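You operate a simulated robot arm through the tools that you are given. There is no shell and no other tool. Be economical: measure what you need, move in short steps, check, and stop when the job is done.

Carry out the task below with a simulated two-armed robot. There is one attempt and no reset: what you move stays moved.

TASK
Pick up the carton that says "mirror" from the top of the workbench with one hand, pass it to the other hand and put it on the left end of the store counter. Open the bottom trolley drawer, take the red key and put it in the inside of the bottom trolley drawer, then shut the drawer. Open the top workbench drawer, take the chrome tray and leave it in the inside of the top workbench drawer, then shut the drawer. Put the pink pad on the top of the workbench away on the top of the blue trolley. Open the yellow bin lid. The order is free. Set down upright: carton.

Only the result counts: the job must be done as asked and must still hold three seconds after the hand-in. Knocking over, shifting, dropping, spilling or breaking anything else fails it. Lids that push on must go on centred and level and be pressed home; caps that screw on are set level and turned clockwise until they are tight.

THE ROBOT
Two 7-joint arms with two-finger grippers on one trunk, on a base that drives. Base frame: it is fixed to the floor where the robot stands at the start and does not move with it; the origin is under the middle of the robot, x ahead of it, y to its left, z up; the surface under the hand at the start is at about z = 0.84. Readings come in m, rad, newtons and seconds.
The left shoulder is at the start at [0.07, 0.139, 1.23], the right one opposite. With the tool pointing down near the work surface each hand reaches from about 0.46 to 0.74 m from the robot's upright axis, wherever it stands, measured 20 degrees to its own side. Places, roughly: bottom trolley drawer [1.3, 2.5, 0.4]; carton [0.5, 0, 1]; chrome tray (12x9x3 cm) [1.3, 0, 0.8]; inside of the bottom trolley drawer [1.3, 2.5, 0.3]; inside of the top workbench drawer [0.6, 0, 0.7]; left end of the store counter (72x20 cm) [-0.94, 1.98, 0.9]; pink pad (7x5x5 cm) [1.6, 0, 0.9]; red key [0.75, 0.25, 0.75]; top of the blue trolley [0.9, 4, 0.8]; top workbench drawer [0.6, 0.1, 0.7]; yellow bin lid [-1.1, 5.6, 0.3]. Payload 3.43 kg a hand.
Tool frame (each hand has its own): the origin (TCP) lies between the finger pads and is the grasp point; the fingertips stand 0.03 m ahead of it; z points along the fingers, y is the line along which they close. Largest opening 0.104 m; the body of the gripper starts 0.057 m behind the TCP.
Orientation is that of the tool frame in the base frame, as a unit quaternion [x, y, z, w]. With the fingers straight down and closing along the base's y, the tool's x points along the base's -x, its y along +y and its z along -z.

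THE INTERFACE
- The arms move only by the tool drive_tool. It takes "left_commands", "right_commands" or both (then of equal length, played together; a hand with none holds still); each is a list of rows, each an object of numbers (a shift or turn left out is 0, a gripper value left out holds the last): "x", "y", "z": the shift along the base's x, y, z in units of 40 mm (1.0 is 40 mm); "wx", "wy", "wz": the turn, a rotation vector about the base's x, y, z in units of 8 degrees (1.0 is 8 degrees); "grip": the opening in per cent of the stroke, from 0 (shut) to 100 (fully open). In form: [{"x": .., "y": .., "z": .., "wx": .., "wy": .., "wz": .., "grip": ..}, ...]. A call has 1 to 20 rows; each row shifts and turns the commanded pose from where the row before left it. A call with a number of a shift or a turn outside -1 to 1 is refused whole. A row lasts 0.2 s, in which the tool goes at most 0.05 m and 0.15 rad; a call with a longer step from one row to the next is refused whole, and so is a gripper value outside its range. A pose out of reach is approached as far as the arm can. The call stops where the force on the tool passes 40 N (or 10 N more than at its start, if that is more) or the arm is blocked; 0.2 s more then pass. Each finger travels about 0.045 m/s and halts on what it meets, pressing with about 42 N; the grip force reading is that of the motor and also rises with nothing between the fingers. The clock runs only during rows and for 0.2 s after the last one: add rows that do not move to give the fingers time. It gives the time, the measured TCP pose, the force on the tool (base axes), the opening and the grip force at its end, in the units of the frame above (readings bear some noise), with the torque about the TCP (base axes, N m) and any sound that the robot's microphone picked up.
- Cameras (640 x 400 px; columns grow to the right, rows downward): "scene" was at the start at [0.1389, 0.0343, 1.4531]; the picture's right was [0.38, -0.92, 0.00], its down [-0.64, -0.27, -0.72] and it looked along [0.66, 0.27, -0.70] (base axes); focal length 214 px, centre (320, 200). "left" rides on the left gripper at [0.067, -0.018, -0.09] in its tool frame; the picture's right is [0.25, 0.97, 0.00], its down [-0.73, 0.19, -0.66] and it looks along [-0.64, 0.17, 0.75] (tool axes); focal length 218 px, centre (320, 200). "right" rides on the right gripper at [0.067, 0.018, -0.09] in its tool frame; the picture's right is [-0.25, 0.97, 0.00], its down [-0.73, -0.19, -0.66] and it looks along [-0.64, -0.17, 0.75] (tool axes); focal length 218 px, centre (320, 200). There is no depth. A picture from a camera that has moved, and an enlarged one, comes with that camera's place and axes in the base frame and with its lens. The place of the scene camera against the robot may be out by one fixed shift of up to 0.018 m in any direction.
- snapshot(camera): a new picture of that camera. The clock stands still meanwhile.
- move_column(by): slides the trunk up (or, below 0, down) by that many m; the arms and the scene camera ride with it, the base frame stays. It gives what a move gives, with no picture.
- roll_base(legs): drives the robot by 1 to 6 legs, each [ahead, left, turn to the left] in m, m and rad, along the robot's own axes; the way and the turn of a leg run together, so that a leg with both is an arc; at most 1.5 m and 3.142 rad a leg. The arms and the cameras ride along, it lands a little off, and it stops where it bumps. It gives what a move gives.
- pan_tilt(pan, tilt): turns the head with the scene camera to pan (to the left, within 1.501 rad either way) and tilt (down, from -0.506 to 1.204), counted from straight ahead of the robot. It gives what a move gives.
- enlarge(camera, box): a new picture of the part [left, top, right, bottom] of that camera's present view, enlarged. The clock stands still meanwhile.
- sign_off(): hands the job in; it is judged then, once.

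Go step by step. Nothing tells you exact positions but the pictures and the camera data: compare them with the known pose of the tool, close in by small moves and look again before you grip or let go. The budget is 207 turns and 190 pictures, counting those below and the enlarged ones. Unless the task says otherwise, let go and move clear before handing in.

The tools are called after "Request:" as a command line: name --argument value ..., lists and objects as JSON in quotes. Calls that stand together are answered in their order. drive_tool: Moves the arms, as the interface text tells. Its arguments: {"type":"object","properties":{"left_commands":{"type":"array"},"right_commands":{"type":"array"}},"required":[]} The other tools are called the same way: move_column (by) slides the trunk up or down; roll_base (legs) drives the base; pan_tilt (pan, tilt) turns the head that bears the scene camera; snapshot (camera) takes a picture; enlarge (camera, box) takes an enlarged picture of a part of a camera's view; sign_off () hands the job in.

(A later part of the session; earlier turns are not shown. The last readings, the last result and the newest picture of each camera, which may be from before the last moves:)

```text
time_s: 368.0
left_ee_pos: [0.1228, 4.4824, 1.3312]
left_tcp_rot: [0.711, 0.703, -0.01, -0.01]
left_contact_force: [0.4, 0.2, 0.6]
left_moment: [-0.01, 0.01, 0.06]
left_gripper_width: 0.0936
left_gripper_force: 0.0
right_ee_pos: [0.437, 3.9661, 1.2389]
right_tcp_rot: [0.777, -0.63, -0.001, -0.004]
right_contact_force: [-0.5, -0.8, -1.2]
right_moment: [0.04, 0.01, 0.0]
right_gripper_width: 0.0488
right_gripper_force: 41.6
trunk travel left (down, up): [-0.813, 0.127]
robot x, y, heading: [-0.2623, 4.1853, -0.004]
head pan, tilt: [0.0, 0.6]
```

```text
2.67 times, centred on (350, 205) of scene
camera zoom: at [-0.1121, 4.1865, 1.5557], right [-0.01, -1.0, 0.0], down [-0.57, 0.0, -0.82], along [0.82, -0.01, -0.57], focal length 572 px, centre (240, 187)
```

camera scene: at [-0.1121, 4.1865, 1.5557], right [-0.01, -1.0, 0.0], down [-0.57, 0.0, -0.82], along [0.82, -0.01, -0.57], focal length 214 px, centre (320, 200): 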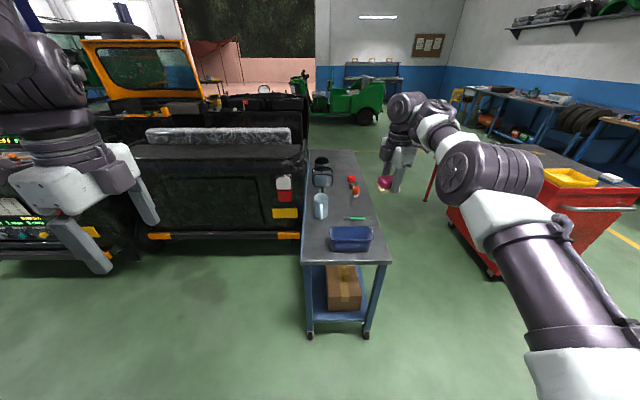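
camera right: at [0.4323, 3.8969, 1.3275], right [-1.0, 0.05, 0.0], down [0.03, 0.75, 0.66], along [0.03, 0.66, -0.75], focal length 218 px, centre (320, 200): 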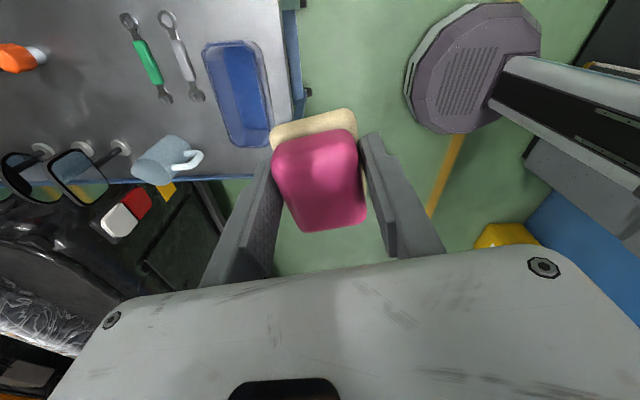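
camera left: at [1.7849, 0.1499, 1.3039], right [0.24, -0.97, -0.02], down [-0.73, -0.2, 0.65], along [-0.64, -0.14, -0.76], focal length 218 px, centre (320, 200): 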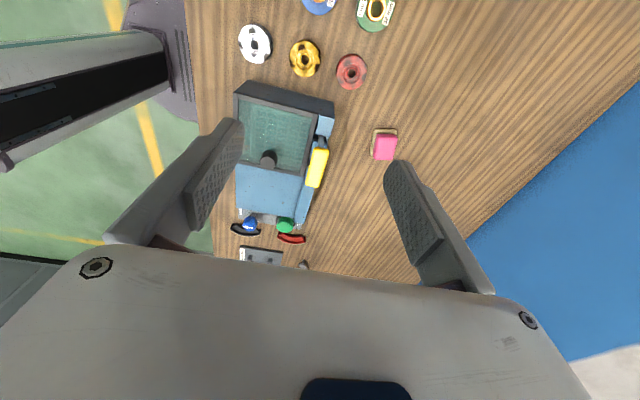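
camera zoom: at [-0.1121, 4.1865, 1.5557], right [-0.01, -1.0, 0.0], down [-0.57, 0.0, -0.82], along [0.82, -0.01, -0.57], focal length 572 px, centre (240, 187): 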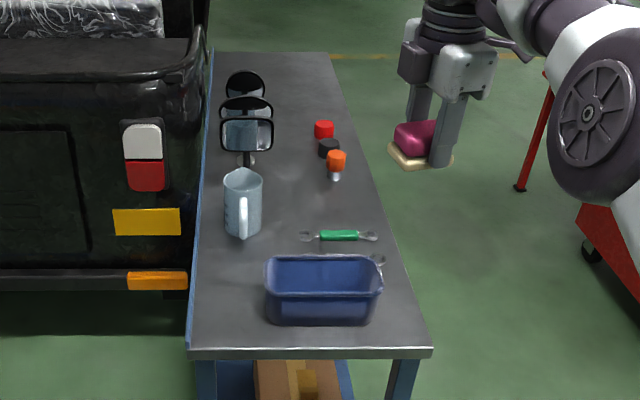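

There's a free spot on the trolley top near (0.90, 4.02), between the green wrench and orange cap. I drive ahead toward it.

Request:
roll_base --legs '[[0.44, 0.05, 0]]'

Request:
snapshot --camera "right"

Request:
snapshot --camera "scene"

```text
time_s: 370.7
left_ee_pos: [0.5611, 4.5278, 1.331]
left_tcp_rot: [0.712, 0.702, -0.009, -0.008]
left_contact_force: [-0.2, 0.6, 0.4]
left_moment: [0.01, 0.01, 0.01]
left_gripper_width: 0.0936
left_gripper_force: 0.1
right_ee_pos: [0.8752, 4.0113, 1.2377]
right_tcp_rot: [0.777, -0.63, 0.0, -0.004]
right_contact_force: [-0.5, 0.1, -0.9]
right_moment: [-0.01, -0.01, 0.01]
right_gripper_width: 0.0489
right_gripper_force: 42.5
trunk travel left (down, up): [-0.813, 0.127]
robot x, y, heading: [0.1776, 4.2335, -0.01]
head pan, tilt: [0.0, 0.6]
```

```text
56 pictures are left
camera right: at [0.8698, 3.941, 1.3286], right [-1.0, 0.05, 0.0], down [0.03, 0.75, 0.66], along [0.04, 0.66, -0.75], focal length 218 px, centre (320, 200)
```

right: 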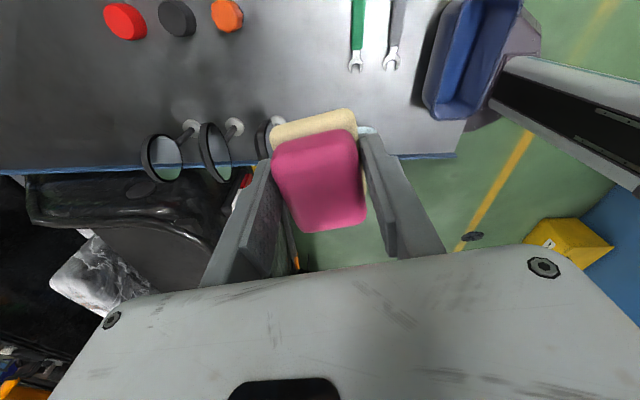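

```text
55 pictures are left
camera scene: at [0.3257, 4.2321, 1.556], right [-0.01, -1.0, 0.0], down [-0.56, 0.01, -0.83], along [0.83, -0.01, -0.56], focal length 214 px, centre (320, 200)
```

scene: 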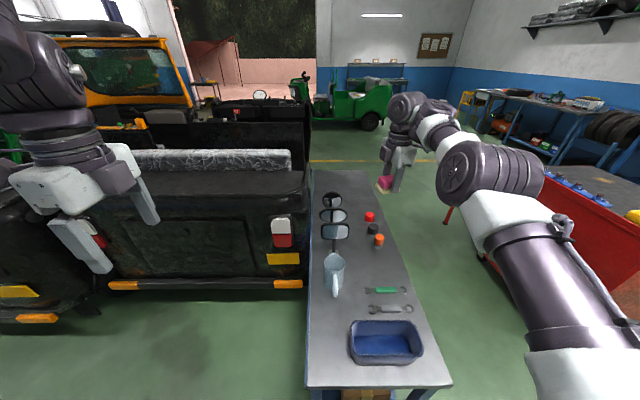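

Spot is clear. Lower by trunk, nudge 2 cm forward, and check.

Request:
move_column --by -0.3

Request:
drive_tool --right_commands '[{"x": 0.45, "y": -0.2}, {}]'

Request:
snapshot --camera "right"

Request:
snapshot --camera "scene"

```text
time_s: 373.7
left_ee_pos: [0.5627, 4.5268, 1.0302]
left_tcp_rot: [0.712, 0.702, -0.009, -0.009]
left_contact_force: [-0.2, -0.1, 0.2]
left_moment: [0.04, 0.0, 0.02]
left_gripper_width: 0.0936
left_gripper_force: 0.1
right_ee_pos: [0.8784, 4.0108, 0.9371]
right_tcp_rot: [0.777, -0.63, 0.0, -0.003]
right_contact_force: [-1.1, 0.6, 0.4]
right_moment: [-0.01, 0.0, 0.04]
right_gripper_width: 0.0489
right_gripper_force: 42.8
trunk travel left (down, up): [-0.513, 0.427]
robot x, y, heading: [0.1776, 4.2292, -0.011]
head pan, tilt: [0.0, 0.6]
```

```text
time_s: 374.3
left_ee_pos: [0.5615, 4.5282, 1.0315]
left_tcp_rot: [0.711, 0.703, -0.009, -0.009]
left_contact_force: [0.5, 0.0, 0.2]
left_moment: [0.04, -0.01, 0.04]
left_gripper_width: 0.0936
left_gripper_force: 0.1
right_ee_pos: [0.8888, 4.0039, 0.937]
right_tcp_rot: [0.777, -0.63, 0.0, -0.004]
right_contact_force: [0.1, 0.1, -0.1]
right_moment: [0.05, 0.0, 0.0]
right_gripper_width: 0.0489
right_gripper_force: 42.6
right hand out of reach, approached as far as the arm can: row 1
trunk travel left (down, up): [-0.513, 0.427]
robot x, y, heading: [0.1731, 4.2297, -0.006]
head pan, tilt: [0.0, 0.6]
```

```text
54 pictures are left
camera right: at [0.8836, 3.933, 1.0268], right [-1.0, 0.05, 0.0], down [0.03, 0.75, 0.66], along [0.03, 0.66, -0.75], focal length 218 px, centre (320, 200)
```

right: 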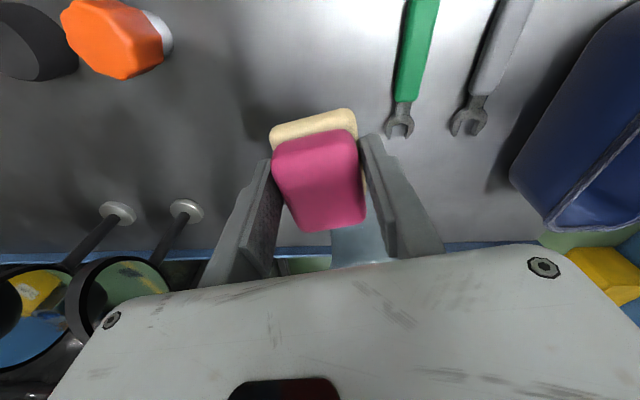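

```text
53 pictures are left
camera scene: at [0.3273, 4.2319, 1.2558], right [-0.01, -1.0, 0.0], down [-0.56, 0.01, -0.83], along [0.83, -0.01, -0.56], focal length 214 px, centre (320, 200)
```

scene: 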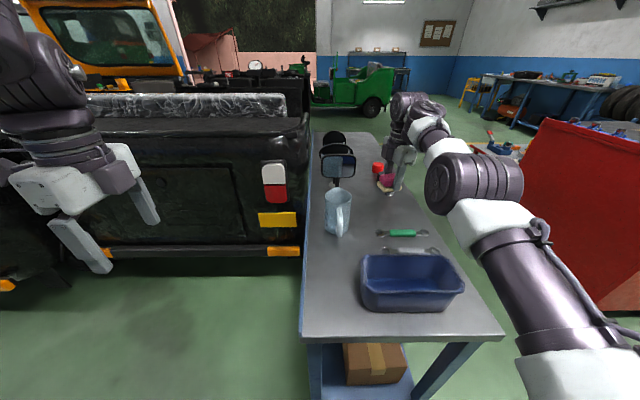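

Clear of wrench, jug and cap. Lower in guarded steps.

Request:
drive_tool --right_commands '[{"z": -0.7}, {"z": -0.6}, {"z": -0.5}, {"z": -0.2}, {"z": -0.15}, {"z": -0.15}, {"z": -0.15}, {"z": -0.15}, {"z": -0.15}, {}]'

Request:
snapshot --camera "right"

```text
time_s: 376.5
left_ee_pos: [0.5631, 4.5286, 1.0309]
left_tcp_rot: [0.712, 0.702, -0.009, -0.009]
left_contact_force: [0.3, 0.0, -0.4]
left_moment: [0.0, -0.02, 0.02]
left_gripper_width: 0.0935
left_gripper_force: 0.1
right_ee_pos: [0.8895, 4.0029, 0.8272]
right_tcp_rot: [0.777, -0.629, 0.0, -0.004]
right_contact_force: [-0.1, -0.3, -0.6]
right_moment: [0.03, 0.02, 0.0]
right_gripper_width: 0.0487
right_gripper_force: 42.0
trunk travel left (down, up): [-0.513, 0.427]
robot x, y, heading: [0.1762, 4.2315, -0.007]
head pan, tilt: [0.0, 0.6]
```

```text
52 pictures are left
camera right: at [0.8838, 3.9333, 0.9163], right [-1.0, 0.05, 0.0], down [0.03, 0.75, 0.66], along [0.03, 0.66, -0.75], focal length 218 px, centre (320, 200)
```

right: 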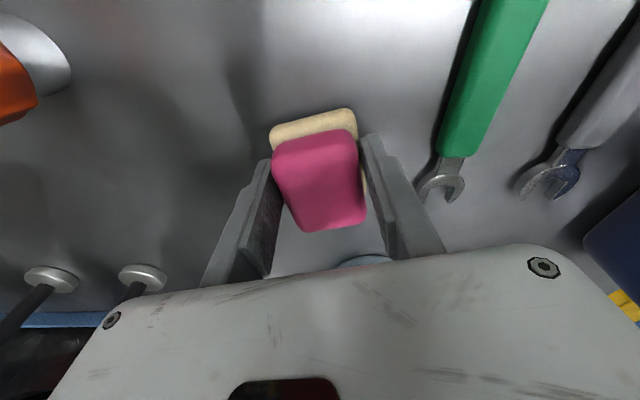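

Request:
drive_tool --right_commands '[{"z": -0.15}, {"z": -0.15}, {"z": -0.15}, {"z": -0.15}, {"z": -0.15}, {"z": -0.15}, {"z": -0.15}, {}]'

Request:
snapshot --camera "right"

```text
time_s: 377.6
left_ee_pos: [0.5605, 4.5279, 1.0312]
left_tcp_rot: [0.712, 0.702, -0.009, -0.008]
left_contact_force: [-0.7, 0.1, -0.1]
left_moment: [-0.02, 0.04, 0.02]
left_gripper_width: 0.0937
left_gripper_force: 0.0
right_ee_pos: [0.891, 4.0033, 0.8097]
right_tcp_rot: [0.776, -0.63, 0.007, -0.006]
right_contact_force: [-4.2, 1.6, 17.1]
right_moment: [-0.02, 0.63, 0.0]
right_gripper_width: 0.0488
right_gripper_force: 42.3
trunk travel left (down, up): [-0.513, 0.427]
robot x, y, heading: [0.1757, 4.2284, -0.01]
head pan, tilt: [0.0, 0.6]
stopped in row 5 (right hand): the force on the tool passed its limit at 56 N (the readings are from after the stop); the commanded pose is now the measured one
```

```text
51 pictures are left
camera right: at [0.8838, 3.9338, 0.9001], right [-1.0, 0.05, -0.02], down [0.02, 0.75, 0.66], along [0.05, 0.66, -0.75], focal length 218 px, centre (320, 200)
```

right: 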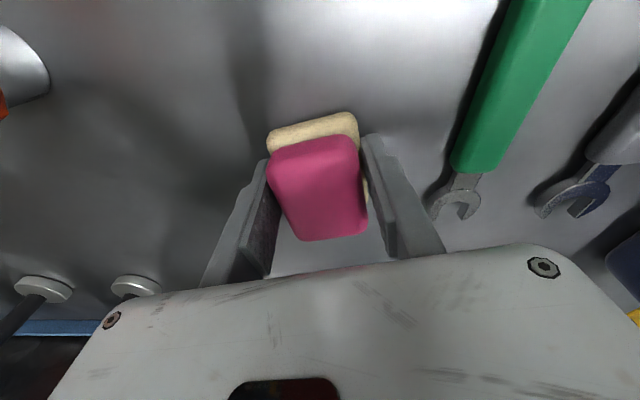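

Contact with the trolley top. Ease, release with a moderate opening, and lift straight up.

Request:
drive_tool --right_commands '[{"z": 0.04}, {"grip": 65}, {}, {}, {"z": 0.4}, {"z": 0.8}, {"z": 0.8}, {"z": 0.8}, {}]'

Request:
snapshot --camera "right"

```text
time_s: 379.6
left_ee_pos: [0.5628, 4.5279, 1.0321]
left_tcp_rot: [0.712, 0.702, -0.009, -0.009]
left_contact_force: [-0.5, 0.0, -0.3]
left_moment: [-0.05, 0.04, -0.01]
left_gripper_width: 0.0935
left_gripper_force: 0.0
right_ee_pos: [0.8918, 4.0012, 0.9196]
right_tcp_rot: [0.776, -0.631, 0.003, -0.005]
right_contact_force: [-0.6, 0.4, -0.1]
right_moment: [0.01, -0.01, 0.02]
right_gripper_width: 0.0676
right_gripper_force: 0.0
trunk travel left (down, up): [-0.513, 0.427]
robot x, y, heading: [0.1763, 4.233, -0.008]
head pan, tilt: [0.0, 0.6]
```

```text
50 pictures are left
camera right: at [0.8849, 3.9317, 1.009], right [-1.0, 0.05, -0.01], down [0.03, 0.75, 0.66], along [0.04, 0.66, -0.75], focal length 218 px, centre (320, 200)
```

right: 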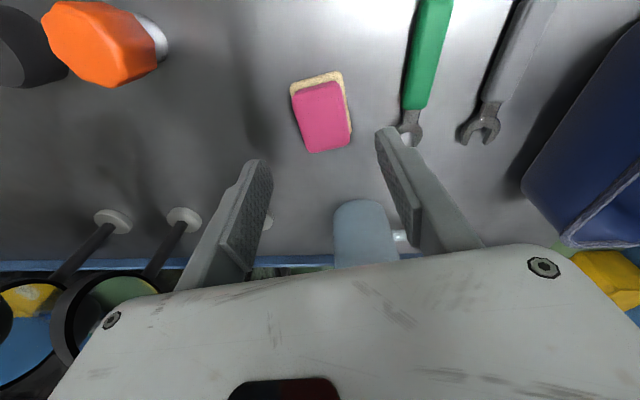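

Pad is set down. I lift and back away, then go look at the yellow bin.

Request:
move_column --by 0.2

Request:
roll_base --legs '[[-0.55, 0, 0], [0, 0, 1.5708], [0, 0, 1.5708]]'

Request:
pan_tilt --pan -0.8 --tilt 0.6

Request:
snapshot --camera "scene"

```text
time_s: 381.8
left_ee_pos: [0.5638, 4.528, 1.2313]
left_tcp_rot: [0.712, 0.702, -0.01, -0.01]
left_contact_force: [0.1, -0.5, 0.1]
left_moment: [-0.01, -0.02, 0.01]
left_gripper_width: 0.0937
left_gripper_force: 0.0
right_ee_pos: [0.8917, 4.002, 1.1185]
right_tcp_rot: [0.777, -0.629, 0.003, -0.006]
right_contact_force: [-0.4, 0.2, -0.4]
right_moment: [0.03, -0.01, 0.03]
right_gripper_width: 0.068
right_gripper_force: 0.1
trunk travel left (down, up): [-0.713, 0.227]
robot x, y, heading: [0.1804, 4.2287, -0.007]
head pan, tilt: [0.0, 0.6]
```

```text
time_s: 392.6
left_ee_pos: [-0.7597, 3.9408, 1.231]
left_tcp_rot: [-0.701, 0.713, -0.009, 0.008]
left_contact_force: [-0.7, 0.0, -0.3]
left_moment: [0.0, -0.04, 0.01]
left_gripper_width: 0.0936
left_gripper_force: 0.0
right_ee_pos: [-1.0871, 4.4669, 1.1188]
right_tcp_rot: [0.631, 0.776, -0.006, -0.003]
right_contact_force: [0.0, -0.4, -0.9]
right_moment: [0.01, -0.03, -0.01]
right_gripper_width: 0.0676
right_gripper_force: 0.1
trunk travel left (down, up): [-0.713, 0.227]
robot x, y, heading: [-0.3743, 4.2353, 3.129]
head pan, tilt: [0.0, 0.6]
```

```text
time_s: 393.7
left_ee_pos: [-0.76, 3.9406, 1.2318]
left_tcp_rot: [-0.701, 0.713, -0.009, 0.009]
left_contact_force: [0.4, 0.2, -0.7]
left_moment: [0.02, 0.02, 0.02]
left_gripper_width: 0.0937
left_gripper_force: 0.0
right_ee_pos: [-1.086, 4.4674, 1.1188]
right_tcp_rot: [0.632, 0.775, -0.006, -0.004]
right_contact_force: [0.3, 0.3, 0.5]
right_moment: [0.02, 0.0, 0.03]
right_gripper_width: 0.0676
right_gripper_force: 0.0
trunk travel left (down, up): [-0.713, 0.227]
robot x, y, heading: [-0.3722, 4.2388, 3.13]
head pan, tilt: [-0.799, 0.6]
```

```text
49 pictures are left
camera scene: at [-0.4706, 4.3039, 1.4557], right [0.72, 0.69, 0.0], down [0.39, -0.41, -0.82], along [-0.57, 0.6, -0.57], focal length 214 px, centre (320, 200)
```

scene: 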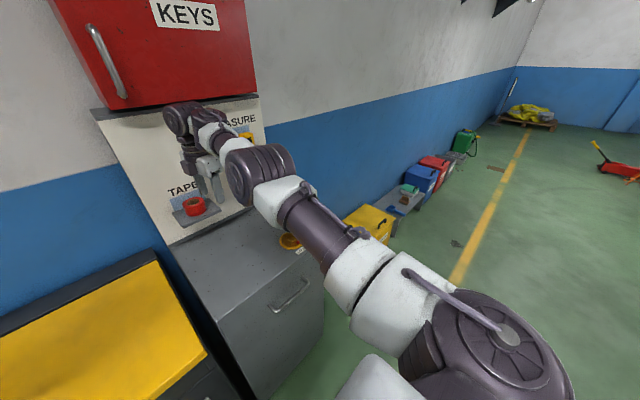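

The right hand hovers over the counter end near wall fixtures, untouched. I back straight away, then shift along the aisle to the yellow bin.

Request:
roll_base --legs '[[-0.45, 0, 0], [0, -1.3, 0]]'

Request:
pan_tilt --pan 0.0 --tilt 0.6

Request:
snapshot --camera "scene"

```text
time_s: 402.5
left_ee_pos: [-0.2981, 5.2252, 1.2313]
left_tcp_rot: [-0.701, 0.713, -0.01, 0.01]
left_contact_force: [0.1, 0.1, -0.3]
left_moment: [0.0, 0.01, 0.0]
left_gripper_width: 0.0939
left_gripper_force: 0.1
right_ee_pos: [-0.624, 5.7523, 1.1193]
right_tcp_rot: [0.632, 0.775, -0.006, -0.003]
right_contact_force: [-0.8, 1.3, -0.1]
right_moment: [0.0, -0.02, 0.01]
right_gripper_width: 0.0677
right_gripper_force: 0.1
trunk travel left (down, up): [-0.713, 0.227]
robot x, y, heading: [0.0893, 5.5222, 3.127]
head pan, tilt: [-0.799, 0.6]
```

```text
time_s: 403.7
left_ee_pos: [-0.2968, 5.2263, 1.2309]
left_tcp_rot: [-0.701, 0.713, -0.009, 0.009]
left_contact_force: [-0.2, -0.3, 0.8]
left_moment: [0.0, 0.01, 0.0]
left_gripper_width: 0.0936
left_gripper_force: 0.0
right_ee_pos: [-0.6239, 5.7539, 1.1197]
right_tcp_rot: [0.632, 0.775, -0.005, -0.004]
right_contact_force: [-0.5, 0.3, -0.3]
right_moment: [0.01, -0.01, -0.03]
right_gripper_width: 0.0675
right_gripper_force: 0.1
trunk travel left (down, up): [-0.713, 0.227]
robot x, y, heading: [0.0866, 5.524, 3.13]
head pan, tilt: [0.0, 0.6]
```

```text
48 pictures are left
camera scene: at [-0.0358, 5.5267, 1.4557], right [0.01, 1.0, 0.0], down [0.57, -0.01, -0.82], along [-0.82, 0.01, -0.57], focal length 214 px, centre (320, 200)
```

scene: 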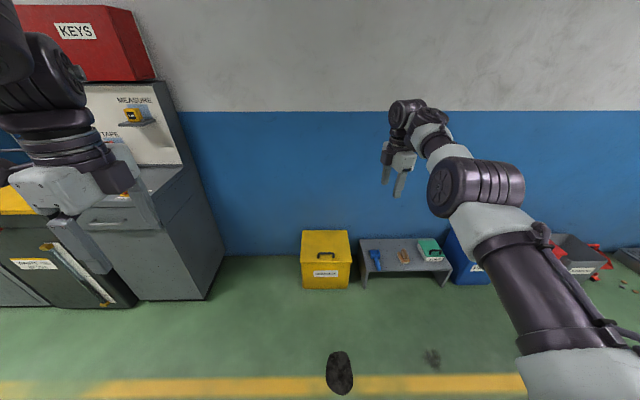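

Request:
enlarge --camera "scene" --box '[270, 210, 390, 310]'

```text
4.00 times, centred on (330, 260) of scene
camera zoom: at [-0.0358, 5.5267, 1.4557], right [0.01, 1.0, 0.0], down [0.57, -0.01, -0.82], along [-0.82, 0.01, -0.57], focal length 858 px, centre (280, -40)
```

zoom: 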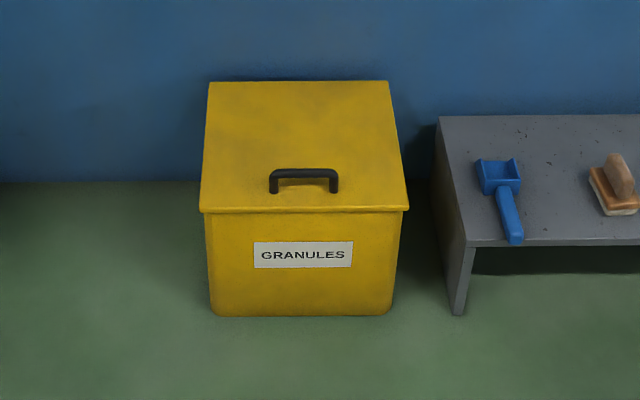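

The yellow bin has a flat lid hinged at the rear, with a bar handle near the front at about (-1.0, 5.575, 0.335). I'll pinch the bar with the right hand pointing forward-down and swing the lid up about its hinge. First position and orient.

Request:
roll_base --legs '[[0.2, 0.15, 0.012]]'

Request:
move_column --by -0.4

Request:
drive_tool --right_commands '[{"wz": -0.72}, {"wz": -0.73}, {"wy": 0.9}, {"wy": 0.9}, {"wy": 0.9}, {"wy": 0.9}, {"wy": 0.9}, {"wy": 0.9}, {"wy": 0.9}, {}]'

Request:
snapshot --camera "right"

Request:
snapshot --camera "scene"

```text
time_s: 405.5
left_ee_pos: [-0.4911, 5.0726, 1.2315]
left_tcp_rot: [-0.706, 0.708, -0.008, 0.009]
left_contact_force: [0.8, 0.2, 0.4]
left_moment: [-0.02, 0.02, 0.0]
left_gripper_width: 0.0935
left_gripper_force: 0.2
right_ee_pos: [-0.8257, 5.5944, 1.1188]
right_tcp_rot: [0.625, 0.78, -0.006, -0.004]
right_contact_force: [0.5, 0.2, -0.7]
right_moment: [-0.01, 0.0, 0.02]
right_gripper_width: 0.0676
right_gripper_force: 0.0
trunk travel left (down, up): [-0.713, 0.227]
robot x, y, heading: [-0.1098, 5.3751, -3.144]
head pan, tilt: [0.0, 0.6]
```

```text
time_s: 409.3
left_ee_pos: [-0.4929, 5.0715, 0.8321]
left_tcp_rot: [0.707, -0.707, 0.009, -0.009]
left_contact_force: [0.6, 0.4, -0.9]
left_moment: [-0.01, -0.01, 0.01]
left_gripper_width: 0.0936
left_gripper_force: 0.1
right_ee_pos: [-0.8274, 5.594, 0.7198]
right_tcp_rot: [0.626, 0.78, -0.007, -0.004]
right_contact_force: [-0.4, -0.1, -0.3]
right_moment: [-0.04, 0.0, -0.04]
right_gripper_width: 0.0676
right_gripper_force: 0.1
trunk travel left (down, up): [-0.313, 0.627]
robot x, y, heading: [-0.1076, 5.3753, -3.137]
head pan, tilt: [0.0, 0.6]
```

```text
time_s: 411.5
left_ee_pos: [-0.4931, 5.0721, 0.8313]
left_tcp_rot: [-0.706, 0.708, -0.009, 0.01]
left_contact_force: [-0.5, 0.3, 0.5]
left_moment: [-0.01, -0.02, -0.02]
left_gripper_width: 0.0937
left_gripper_force: 0.1
right_ee_pos: [-0.8321, 5.5936, 0.7196]
right_tcp_rot: [0.633, 0.643, -0.304, -0.307]
right_contact_force: [-0.6, 0.5, -0.9]
right_moment: [0.04, -0.01, -0.02]
right_gripper_width: 0.0672
right_gripper_force: 0.0
right hand out of reach, approached as far as the arm can: row 5
trunk travel left (down, up): [-0.313, 0.627]
robot x, y, heading: [-0.111, 5.3727, -3.141]
head pan, tilt: [0.0, 0.6]
```

```text
46 pictures are left
camera right: at [-0.7538, 5.661, 0.7629], right [0.61, -0.24, -0.76], down [0.4, -0.73, 0.55], along [-0.68, -0.64, -0.35], focal length 218 px, centre (320, 200)
```

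right: 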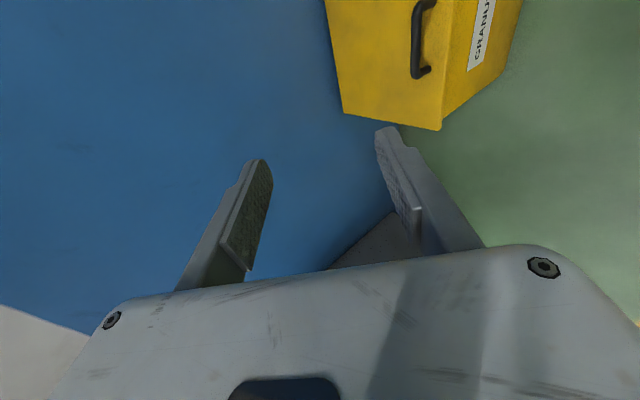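

```text
45 pictures are left
camera scene: at [-0.2353, 5.3748, 1.0557], right [0.0, 1.0, 0.0], down [0.57, 0.0, -0.82], along [-0.82, 0.0, -0.57], focal length 214 px, centre (320, 200)
```

scene: 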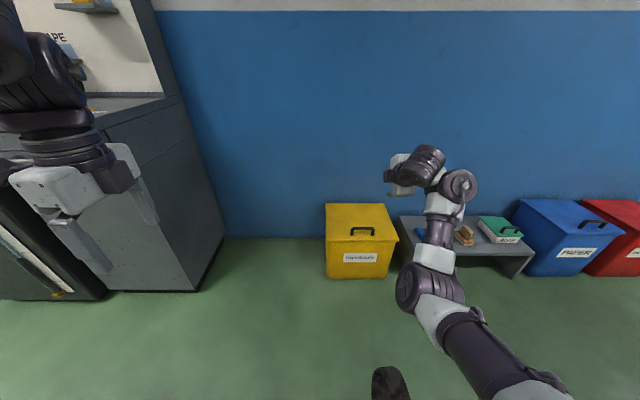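

Pose is as intended. I drive 0.1 m nearer and lower the trunk to come close to the handle.

Request:
roll_base --legs '[[0.1, 0.015, 0]]'

Request:
move_column --by -0.24

Request:
snapshot --camera "right"

Request:
enlarge --camera "scene" --box '[300, 150, 460, 290]'

```text
time_s: 412.7
left_ee_pos: [-0.5934, 5.0559, 0.8308]
left_tcp_rot: [-0.706, 0.708, -0.009, 0.009]
left_contact_force: [-1.3, 0.2, 0.1]
left_moment: [0.0, 0.03, 0.0]
left_gripper_width: 0.0936
left_gripper_force: 0.0
right_ee_pos: [-0.9329, 5.5785, 0.7189]
right_tcp_rot: [0.632, 0.644, -0.303, -0.306]
right_contact_force: [-0.7, 0.3, 0.6]
right_moment: [-0.04, -0.02, 0.01]
right_gripper_width: 0.0676
right_gripper_force: 0.0
trunk travel left (down, up): [-0.313, 0.627]
robot x, y, heading: [-0.2104, 5.3563, -3.141]
head pan, tilt: [0.0, 0.6]
```

```text
time_s: 415.2
left_ee_pos: [-0.592, 5.0561, 0.592]
left_tcp_rot: [-0.707, 0.707, -0.009, 0.01]
left_contact_force: [0.2, 0.1, 0.2]
left_moment: [0.02, 0.02, 0.04]
left_gripper_width: 0.0934
left_gripper_force: 0.1
right_ee_pos: [-0.9328, 5.5791, 0.4789]
right_tcp_rot: [0.632, 0.643, -0.304, -0.307]
right_contact_force: [0.6, -0.1, -0.6]
right_moment: [0.0, -0.02, 0.03]
right_gripper_width: 0.0679
right_gripper_force: 0.1
trunk travel left (down, up): [-0.073, 0.867]
robot x, y, heading: [-0.2107, 5.3555, -3.14]
head pan, tilt: [0.0, 0.6]
```

```text
44 pictures are left
camera right: at [-0.8543, 5.6461, 0.5231], right [0.61, -0.24, -0.76], down [0.4, -0.73, 0.55], along [-0.68, -0.64, -0.35], focal length 218 px, centre (320, 200)
```

right: 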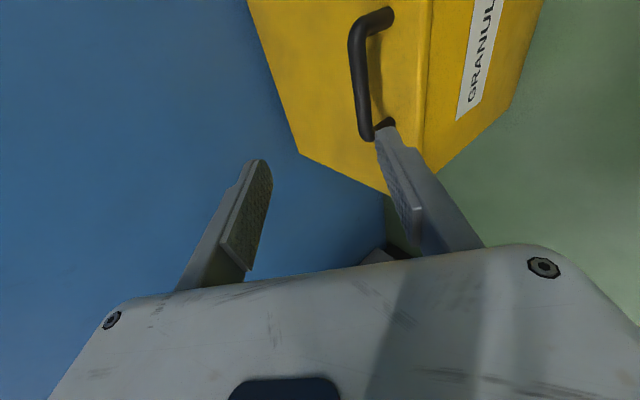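

```text
2.86 times, centred on (380, 220) of scene
camera zoom: at [-0.3357, 5.3598, 0.8158], right [0.0, 1.0, 0.0], down [0.57, 0.0, -0.82], along [-0.82, 0.0, -0.57], focal length 613 px, centre (149, 143)
```

zoom: 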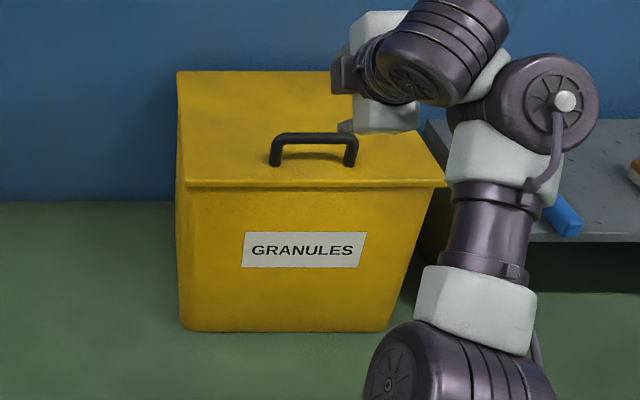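

Triangulated bar centre: (-1.021, 5.583, ~0.355). I narrow the opening and go to a stand-off on the finger line, then check.

Request:
drive_tool --right_commands '[{"grip": 34, "z": -0.7, "y": 0.1}, {"z": -0.6}, {}, {}]'

Request:
snapshot --camera "right"

```text
time_s: 416.2
left_ee_pos: [-0.5931, 5.0568, 0.5919]
left_tcp_rot: [-0.707, 0.707, -0.01, 0.009]
left_contact_force: [-0.1, 0.1, -0.5]
left_moment: [0.01, 0.0, -0.02]
left_gripper_width: 0.0937
left_gripper_force: 0.1
right_ee_pos: [-0.9328, 5.583, 0.4274]
right_tcp_rot: [0.632, 0.643, -0.304, -0.308]
right_contact_force: [-0.5, 0.0, 0.4]
right_moment: [0.02, 0.0, 0.0]
right_gripper_width: 0.0355
right_gripper_force: 0.1
trunk travel left (down, up): [-0.073, 0.867]
robot x, y, heading: [-0.2113, 5.3593, -3.141]
head pan, tilt: [0.0, 0.6]
```

```text
42 pictures are left
camera right: at [-0.8546, 5.6509, 0.471], right [0.61, -0.24, -0.76], down [0.4, -0.73, 0.55], along [-0.68, -0.64, -0.35], focal length 218 px, centre (320, 200)
```

right: 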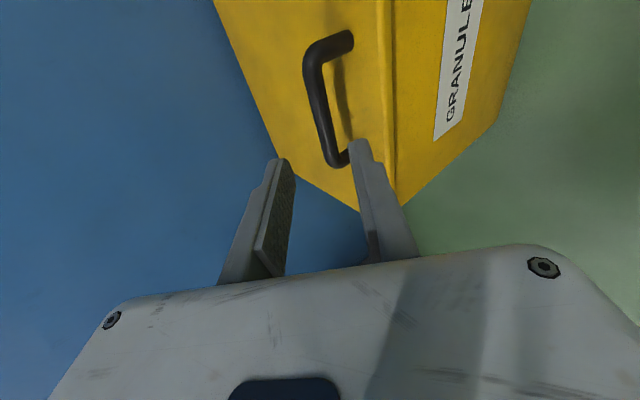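

Bar at (-1.023, 5.584, 0.357), on the finger axis. Advance 9.7 cm along it.

Request:
drive_tool --right_commands '[{"x": -0.65, "z": -0.46}, {"x": -0.65, "z": -0.47}, {"x": -0.45, "z": -0.33}, {}]'

Request:
snapshot --camera "right"

```text
time_s: 417.2
left_ee_pos: [-0.5932, 5.0546, 0.5908]
left_tcp_rot: [-0.707, 0.707, -0.008, 0.009]
left_contact_force: [0.1, -0.1, 0.3]
left_moment: [0.01, 0.02, 0.02]
left_gripper_width: 0.0936
left_gripper_force: 0.1
right_ee_pos: [-1.002, 5.5813, 0.3765]
right_tcp_rot: [0.632, 0.643, -0.305, -0.307]
right_contact_force: [0.2, 0.6, -0.6]
right_moment: [-0.01, 0.01, 0.02]
right_gripper_width: 0.0353
right_gripper_force: 0.0
trunk travel left (down, up): [-0.073, 0.867]
robot x, y, heading: [-0.2087, 5.3574, -3.138]
head pan, tilt: [0.0, 0.6]
```

```text
41 pictures are left
camera right: at [-0.924, 5.6499, 0.4209], right [0.61, -0.24, -0.76], down [0.4, -0.73, 0.55], along [-0.68, -0.64, -0.35], focal length 218 px, centre (320, 200)
```

right: 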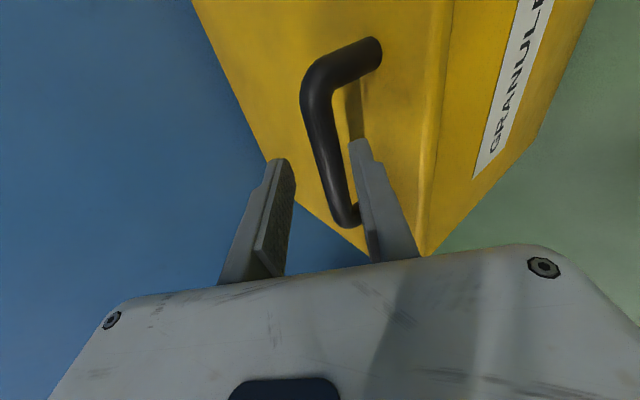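

Request:
drive_tool --right_commands '[{"x": -0.27, "z": -0.2}, {}, {"grip": 0}, {}, {}, {}, {}]'

Request:
snapshot --camera "right"

```text
time_s: 418.8
left_ee_pos: [-0.594, 5.0555, 0.5915]
left_tcp_rot: [-0.706, 0.708, -0.01, 0.009]
left_contact_force: [0.1, 0.1, -1.2]
left_moment: [0.01, 0.01, -0.01]
left_gripper_width: 0.0935
left_gripper_force: 0.1
right_ee_pos: [-1.0133, 5.5834, 0.3681]
right_tcp_rot: [0.633, 0.643, -0.304, -0.307]
right_contact_force: [2.8, -1.0, -2.5]
right_moment: [-0.57, -0.16, -1.02]
right_gripper_width: 0.0156
right_gripper_force: 45.1
trunk travel left (down, up): [-0.073, 0.867]
robot x, y, heading: [-0.2121, 5.3576, -3.138]
head pan, tilt: [0.0, 0.6]
```

```text
40 pictures are left
camera right: at [-0.9352, 5.6504, 0.4127], right [0.61, -0.24, -0.76], down [0.4, -0.73, 0.55], along [-0.68, -0.64, -0.35], focal length 218 px, centre (320, 200)
```

right: 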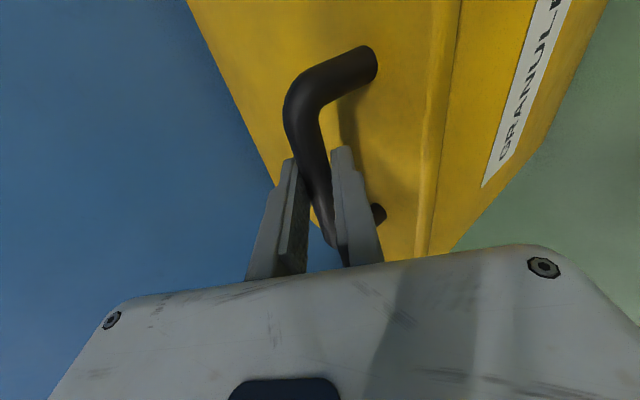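

Bar gripped. But reach would run out as the lid swings back, so I release, retreat, move the base 0.2 m nearer, and regrip with the arm less extended.

Request:
drive_tool --right_commands '[{"grip": 34}, {}, {"x": 0.65, "z": 0.5}, {"x": 0.65, "z": 0.5}, {"x": 0.65, "z": 0.5}, {"x": 0.9}, {"x": 0.9}, {"x": 0.9}, {}]'

Request:
snapshot --camera "scene"

```text
time_s: 420.8
left_ee_pos: [-0.5932, 5.056, 0.5908]
left_tcp_rot: [-0.706, 0.708, -0.009, 0.009]
left_contact_force: [0.1, 0.5, -1.0]
left_moment: [0.0, 0.02, -0.01]
left_gripper_width: 0.0935
left_gripper_force: 0.0
right_ee_pos: [-0.8291, 5.6012, 0.437]
right_tcp_rot: [0.637, 0.634, -0.297, -0.323]
right_contact_force: [0.2, 0.4, 1.2]
right_moment: [-0.01, 0.0, -0.01]
right_gripper_width: 0.0354
right_gripper_force: 0.1
trunk travel left (down, up): [-0.073, 0.867]
robot x, y, heading: [-0.2112, 5.3596, -3.141]
head pan, tilt: [0.0, 0.6]
```

```text
39 pictures are left
camera scene: at [-0.3357, 5.3598, 0.8157], right [0.0, 1.0, 0.0], down [0.57, 0.0, -0.82], along [-0.82, 0.0, -0.57], focal length 214 px, centre (320, 200)
```

scene: 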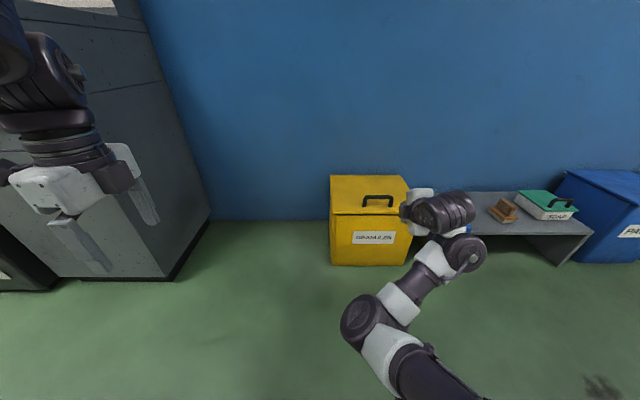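

Request:
roll_base --legs '[[0.18, 0, 0]]'

Request:
drive_tool --right_commands '[{"x": 0.7, "y": -0.45, "wy": 0.2}, {"x": 0.5}, {}]'

Request:
snapshot --camera "right"

```text
time_s: 422.3
left_ee_pos: [-0.7723, 5.0539, 0.5906]
left_tcp_rot: [-0.706, 0.708, -0.01, 0.009]
left_contact_force: [-0.4, 0.8, -0.9]
left_moment: [-0.02, -0.02, -0.04]
left_gripper_width: 0.0938
left_gripper_force: 0.0
right_ee_pos: [-1.0093, 5.5993, 0.433]
right_tcp_rot: [0.635, 0.637, -0.296, -0.322]
right_contact_force: [0.0, -1.2, -0.1]
right_moment: [0.0, 0.03, 0.02]
right_gripper_width: 0.0357
right_gripper_force: 0.0
trunk travel left (down, up): [-0.073, 0.867]
robot x, y, heading: [-0.389, 5.3563, -3.135]
head pan, tilt: [0.0, 0.6]
```

```text
time_s: 423.3
left_ee_pos: [-0.7731, 5.0551, 0.591]
left_tcp_rot: [-0.707, 0.707, -0.008, 0.009]
left_contact_force: [-0.2, 0.8, -0.1]
left_moment: [-0.02, 0.02, -0.01]
left_gripper_width: 0.0939
left_gripper_force: 0.1
right_ee_pos: [-0.9626, 5.6135, 0.4494]
right_tcp_rot: [0.634, 0.619, -0.288, -0.363]
right_contact_force: [0.5, 0.2, -0.4]
right_moment: [0.01, -0.02, 0.0]
right_gripper_width: 0.0356
right_gripper_force: 0.0
trunk travel left (down, up): [-0.073, 0.867]
robot x, y, heading: [-0.3855, 5.3597, -3.135]
head pan, tilt: [0.0, 0.6]
stopped in row 3 (right hand): the arm was blocked; the commanded pose is now the measured one
```

```text
38 pictures are left
camera right: at [-0.8772, 5.6718, 0.4924], right [0.54, -0.22, -0.81], down [0.38, -0.8, 0.47], along [-0.75, -0.56, -0.35], focal length 218 px, centre (320, 200)
```

right: 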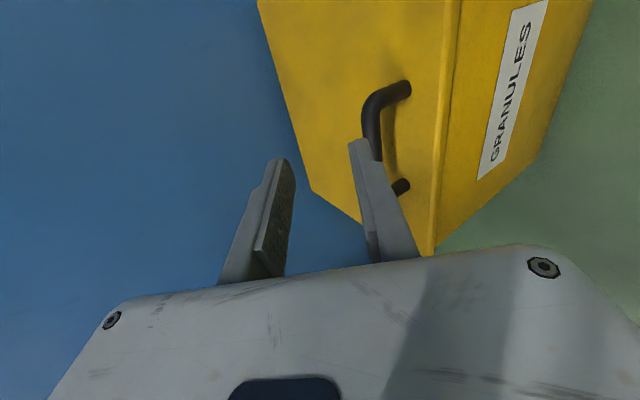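

Request:
snapshot --camera "scene"

```text
37 pictures are left
camera scene: at [-0.5149, 5.3589, 0.8157], right [0.0, 1.0, 0.0], down [0.57, 0.0, -0.82], along [-0.82, 0.0, -0.57], focal length 214 px, centre (320, 200)
```

scene: 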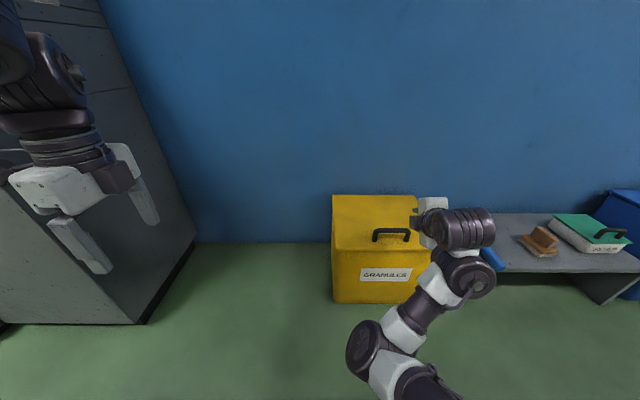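

The wrist is crowding the grey bench at right. I raise straight up and switch to a vertical grip on the bar instead (fingers down, closing fore-aft), letting the round bar pivot in the fingers.

Request:
move_column --by 0.3

Request:
drive_tool --right_commands '[{"wy": -0.9}, {"wy": -0.9}, {"wy": -0.9}, {"wy": -0.9}, {"wy": -0.9}, {"wy": -0.9}, {"wy": -0.9}, {}]'

Request:
snapshot --camera "scene"

```text
time_s: 426.3
left_ee_pos: [-0.7722, 5.0543, 0.8905]
left_tcp_rot: [0.708, -0.707, 0.009, -0.01]
left_contact_force: [-0.3, -0.4, -0.5]
left_moment: [-0.02, 0.0, -0.07]
left_gripper_width: 0.0936
left_gripper_force: 0.0
right_ee_pos: [-0.9627, 5.613, 0.7481]
right_tcp_rot: [0.634, 0.62, -0.286, -0.363]
right_contact_force: [-0.9, 0.0, 0.2]
right_moment: [0.01, -0.04, 0.03]
right_gripper_width: 0.0356
right_gripper_force: 0.0
trunk travel left (down, up): [-0.373, 0.567]
robot x, y, heading: [-0.3894, 5.3595, -3.138]
head pan, tilt: [0.0, 0.6]
```

```text
time_s: 428.1
left_ee_pos: [-0.7711, 5.053, 0.8914]
left_tcp_rot: [0.707, -0.707, 0.01, -0.01]
left_contact_force: [1.2, -0.1, 0.6]
left_moment: [0.01, -0.01, 0.01]
left_gripper_width: 0.0936
left_gripper_force: 0.1
right_ee_pos: [-0.9443, 5.6079, 0.6488]
right_tcp_rot: [0.676, 0.677, -0.166, -0.237]
right_contact_force: [-0.5, 0.4, 0.0]
right_moment: [-0.01, 0.01, -0.03]
right_gripper_width: 0.0355
right_gripper_force: 0.1
right hand out of reach, approached as far as the arm can: row 2, 3, 4, 5, 6, 7
trunk travel left (down, up): [-0.373, 0.567]
robot x, y, heading: [-0.39, 5.3553, -3.137]
head pan, tilt: [0.0, 0.6]
```

```text
36 pictures are left
camera scene: at [-0.515, 5.359, 1.1157], right [0.0, 1.0, 0.0], down [0.57, 0.0, -0.82], along [-0.82, 0.0, -0.57], focal length 214 px, centre (320, 200)
```

scene: 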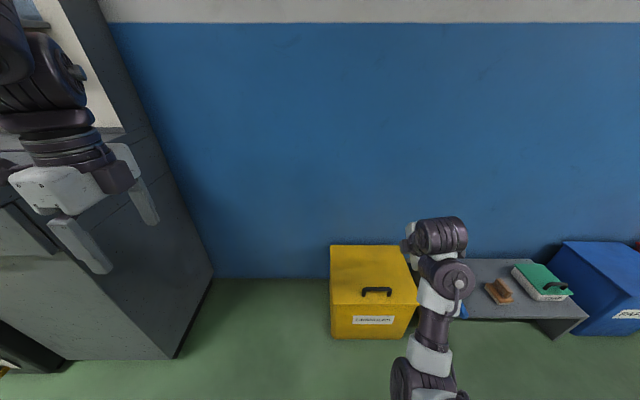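

Request:
roll_base --legs '[[-0.12, 0, 0]]'

Request:
drive_tool --right_commands '[{"x": -0.7, "wy": -0.5}, {"x": -0.7, "wy": -0.5}, {"x": -0.7, "wy": -0.6}, {"x": -0.6, "wy": -0.6}, {"x": -0.4, "wy": -0.6}, {"wy": -0.6}, {"wy": -0.6}, {}]'

Request:
snapshot --camera "right"

```text
time_s: 429.3
left_ee_pos: [-0.6525, 5.0542, 0.8923]
left_tcp_rot: [-0.707, 0.707, -0.009, 0.008]
left_contact_force: [0.3, -0.6, -0.2]
left_moment: [0.01, 0.02, -0.01]
left_gripper_width: 0.0936
left_gripper_force: 0.1
right_ee_pos: [-0.8248, 5.6073, 0.6491]
right_tcp_rot: [0.677, 0.677, -0.166, -0.238]
right_contact_force: [1.5, -1.1, 0.8]
right_moment: [-0.03, 0.01, -0.03]
right_gripper_width: 0.0355
right_gripper_force: 0.0
trunk travel left (down, up): [-0.373, 0.567]
robot x, y, heading: [-0.2668, 5.3592, -3.137]
head pan, tilt: [0.0, 0.6]
```

```text
time_s: 431.1
left_ee_pos: [-0.6534, 5.0556, 0.8915]
left_tcp_rot: [0.707, -0.707, 0.009, -0.009]
left_contact_force: [0.6, -0.2, -0.2]
left_moment: [0.0, 0.0, -0.03]
left_gripper_width: 0.0936
left_gripper_force: 0.0
right_ee_pos: [-0.953, 5.6049, 0.6425]
right_tcp_rot: [0.696, 0.716, 0.028, -0.04]
right_contact_force: [-0.8, -0.2, 0.1]
right_moment: [0.01, -0.02, -0.02]
right_gripper_width: 0.0353
right_gripper_force: 0.0
right hand out of reach, approached as far as the arm can: row 7
trunk travel left (down, up): [-0.373, 0.567]
robot x, y, heading: [-0.2691, 5.3564, -3.136]
head pan, tilt: [0.0, 0.6]
```

```text
35 pictures are left
camera right: at [-0.9368, 5.664, 0.7378], right [0.97, -0.22, -0.04], down [-0.16, -0.8, 0.59], along [-0.16, -0.56, -0.81], focal length 218 px, centre (320, 200)
```

right: 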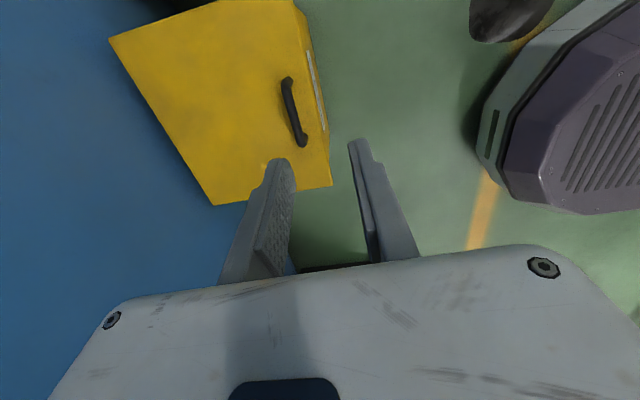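

Now nearly tool-down. I correct the tilt, move in over the bar and lower partly.

Request:
drive_tool --right_commands '[{"wx": -0.69, "wy": -0.13, "wz": -0.2, "x": 0.6, "y": -0.5, "grip": 45}, {"x": 0.6}, {"z": -0.5}, {}]'

Request:
roll_base --legs '[[0.12, 0, 0]]'

Request:
move_column --by -0.13

Request:
snapshot --camera "right"

```text
time_s: 432.1
left_ee_pos: [-0.6527, 5.0546, 0.8899]
left_tcp_rot: [0.707, -0.707, 0.009, -0.009]
left_contact_force: [-0.4, -0.3, -0.4]
left_moment: [0.01, 0.01, 0.02]
left_gripper_width: 0.0935
left_gripper_force: 0.1
right_ee_pos: [-0.9345, 5.6002, 0.5826]
right_tcp_rot: [0.707, 0.707, 0.0, -0.002]
right_contact_force: [-0.1, 0.3, 0.3]
right_moment: [0.02, 0.0, 0.01]
right_gripper_width: 0.0467
right_gripper_force: 0.1
right hand out of reach, approached as far as the arm can: row 1, 2
trunk travel left (down, up): [-0.373, 0.567]
robot x, y, heading: [-0.268, 5.3595, -3.137]
head pan, tilt: [0.0, 0.6]
```

```text
time_s: 433.4
left_ee_pos: [-0.7729, 5.0549, 0.8918]
left_tcp_rot: [0.707, -0.707, 0.009, -0.01]
left_contact_force: [0.2, 0.1, -0.6]
left_moment: [-0.01, -0.02, 0.01]
left_gripper_width: 0.0936
left_gripper_force: 0.1
right_ee_pos: [-1.0541, 5.5987, 0.5814]
right_tcp_rot: [0.706, 0.708, 0.0, -0.001]
right_contact_force: [-0.3, 0.8, -0.7]
right_moment: [0.02, -0.01, 0.02]
right_gripper_width: 0.0467
right_gripper_force: 0.0
trunk travel left (down, up): [-0.373, 0.567]
robot x, y, heading: [-0.387, 5.3567, -3.136]
head pan, tilt: [0.0, 0.6]
```

```text
time_s: 434.9
left_ee_pos: [-0.772, 5.0539, 0.7605]
left_tcp_rot: [0.707, -0.707, 0.009, -0.009]
left_contact_force: [-0.6, -1.0, 0.0]
left_moment: [0.0, -0.03, -0.01]
left_gripper_width: 0.0937
left_gripper_force: 0.0
right_ee_pos: [-1.0533, 5.5983, 0.453]
right_tcp_rot: [0.707, 0.708, 0.0, -0.002]
right_contact_force: [0.3, 0.7, 0.0]
right_moment: [0.03, 0.01, 0.0]
right_gripper_width: 0.047
right_gripper_force: 0.0
trunk travel left (down, up): [-0.243, 0.697]
robot x, y, heading: [-0.3875, 5.3594, -3.132]
head pan, tilt: [0.0, 0.6]
```

```text
34 pictures are left
camera right: at [-1.0374, 5.6658, 0.5426], right [0.97, -0.25, 0.0], down [-0.19, -0.73, 0.66], along [-0.17, -0.63, -0.75], focal length 218 px, centre (320, 200)
```

right: 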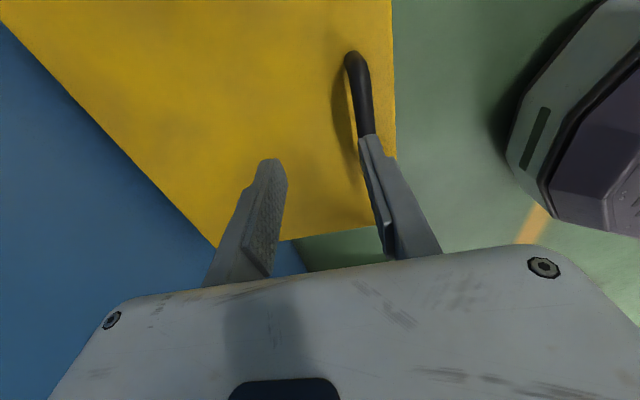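

Bar at x≈-1.019. Shift 3.3 cm toward the robot, then check.

Request:
drive_tool --right_commands '[{"x": 0.85, "y": -0.3}, {}]'

Request:
snapshot --camera "right"

```text
time_s: 435.5
left_ee_pos: [-0.772, 5.0546, 0.7612]
left_tcp_rot: [0.707, -0.707, 0.009, -0.009]
left_contact_force: [0.0, 0.3, -0.8]
left_moment: [0.01, -0.01, 0.02]
left_gripper_width: 0.0935
left_gripper_force: 0.2
right_ee_pos: [-1.0409, 5.5945, 0.4504]
right_tcp_rot: [0.706, 0.708, 0.0, -0.002]
right_contact_force: [-0.3, 0.7, 0.2]
right_moment: [-0.01, -0.01, 0.0]
right_gripper_width: 0.0467
right_gripper_force: 0.1
right hand out of reach, approached as far as the arm can: row 1
trunk travel left (down, up): [-0.243, 0.697]
robot x, y, heading: [-0.3885, 5.3559, -3.136]
head pan, tilt: [0.0, 0.6]
```

```text
33 pictures are left
camera right: at [-1.026, 5.6618, 0.5423], right [0.97, -0.25, 0.0], down [-0.19, -0.73, 0.66], along [-0.17, -0.63, -0.75], focal length 218 px, centre (320, 200)
```

right: 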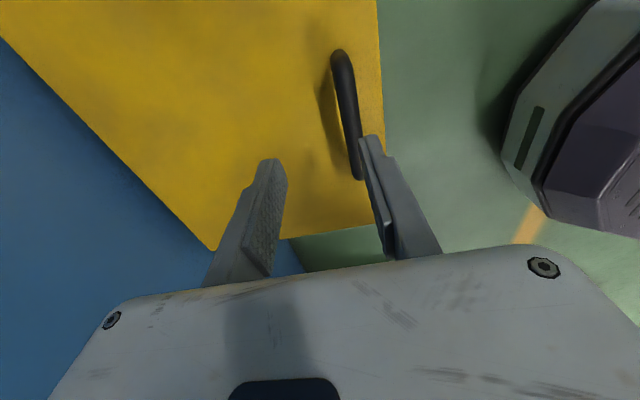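

Request:
roll_base --legs '[[-0.022, 0, 0]]'

Request:
snapshot --camera "right"

```text
time_s: 436.3
left_ee_pos: [-0.75, 5.0543, 0.761]
left_tcp_rot: [-0.707, 0.708, -0.008, 0.009]
left_contact_force: [0.0, 0.4, -0.6]
left_moment: [-0.03, 0.04, 0.03]
left_gripper_width: 0.0938
left_gripper_force: 0.1
right_ee_pos: [-1.0203, 5.5953, 0.4523]
right_tcp_rot: [0.707, 0.708, 0.001, -0.001]
right_contact_force: [0.3, -0.3, 0.8]
right_moment: [0.03, -0.02, -0.01]
right_gripper_width: 0.0469
right_gripper_force: 0.0
trunk travel left (down, up): [-0.243, 0.697]
robot x, y, heading: [-0.3682, 5.3563, -3.135]
head pan, tilt: [0.0, 0.6]
```

```text
32 pictures are left
camera right: at [-1.0039, 5.6616, 0.543], right [0.97, -0.25, 0.0], down [-0.19, -0.73, 0.66], along [-0.17, -0.63, -0.75], focal length 218 px, centre (320, 200)
```

right: 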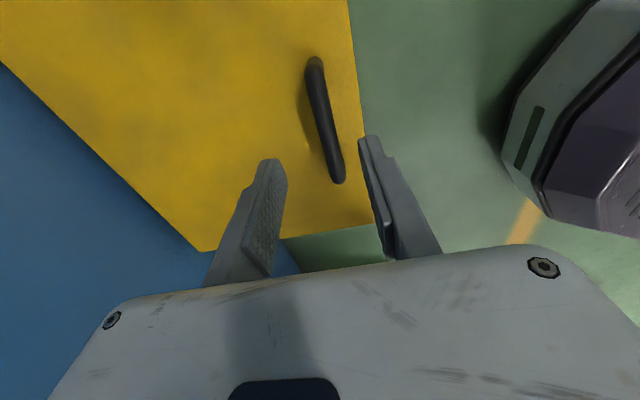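

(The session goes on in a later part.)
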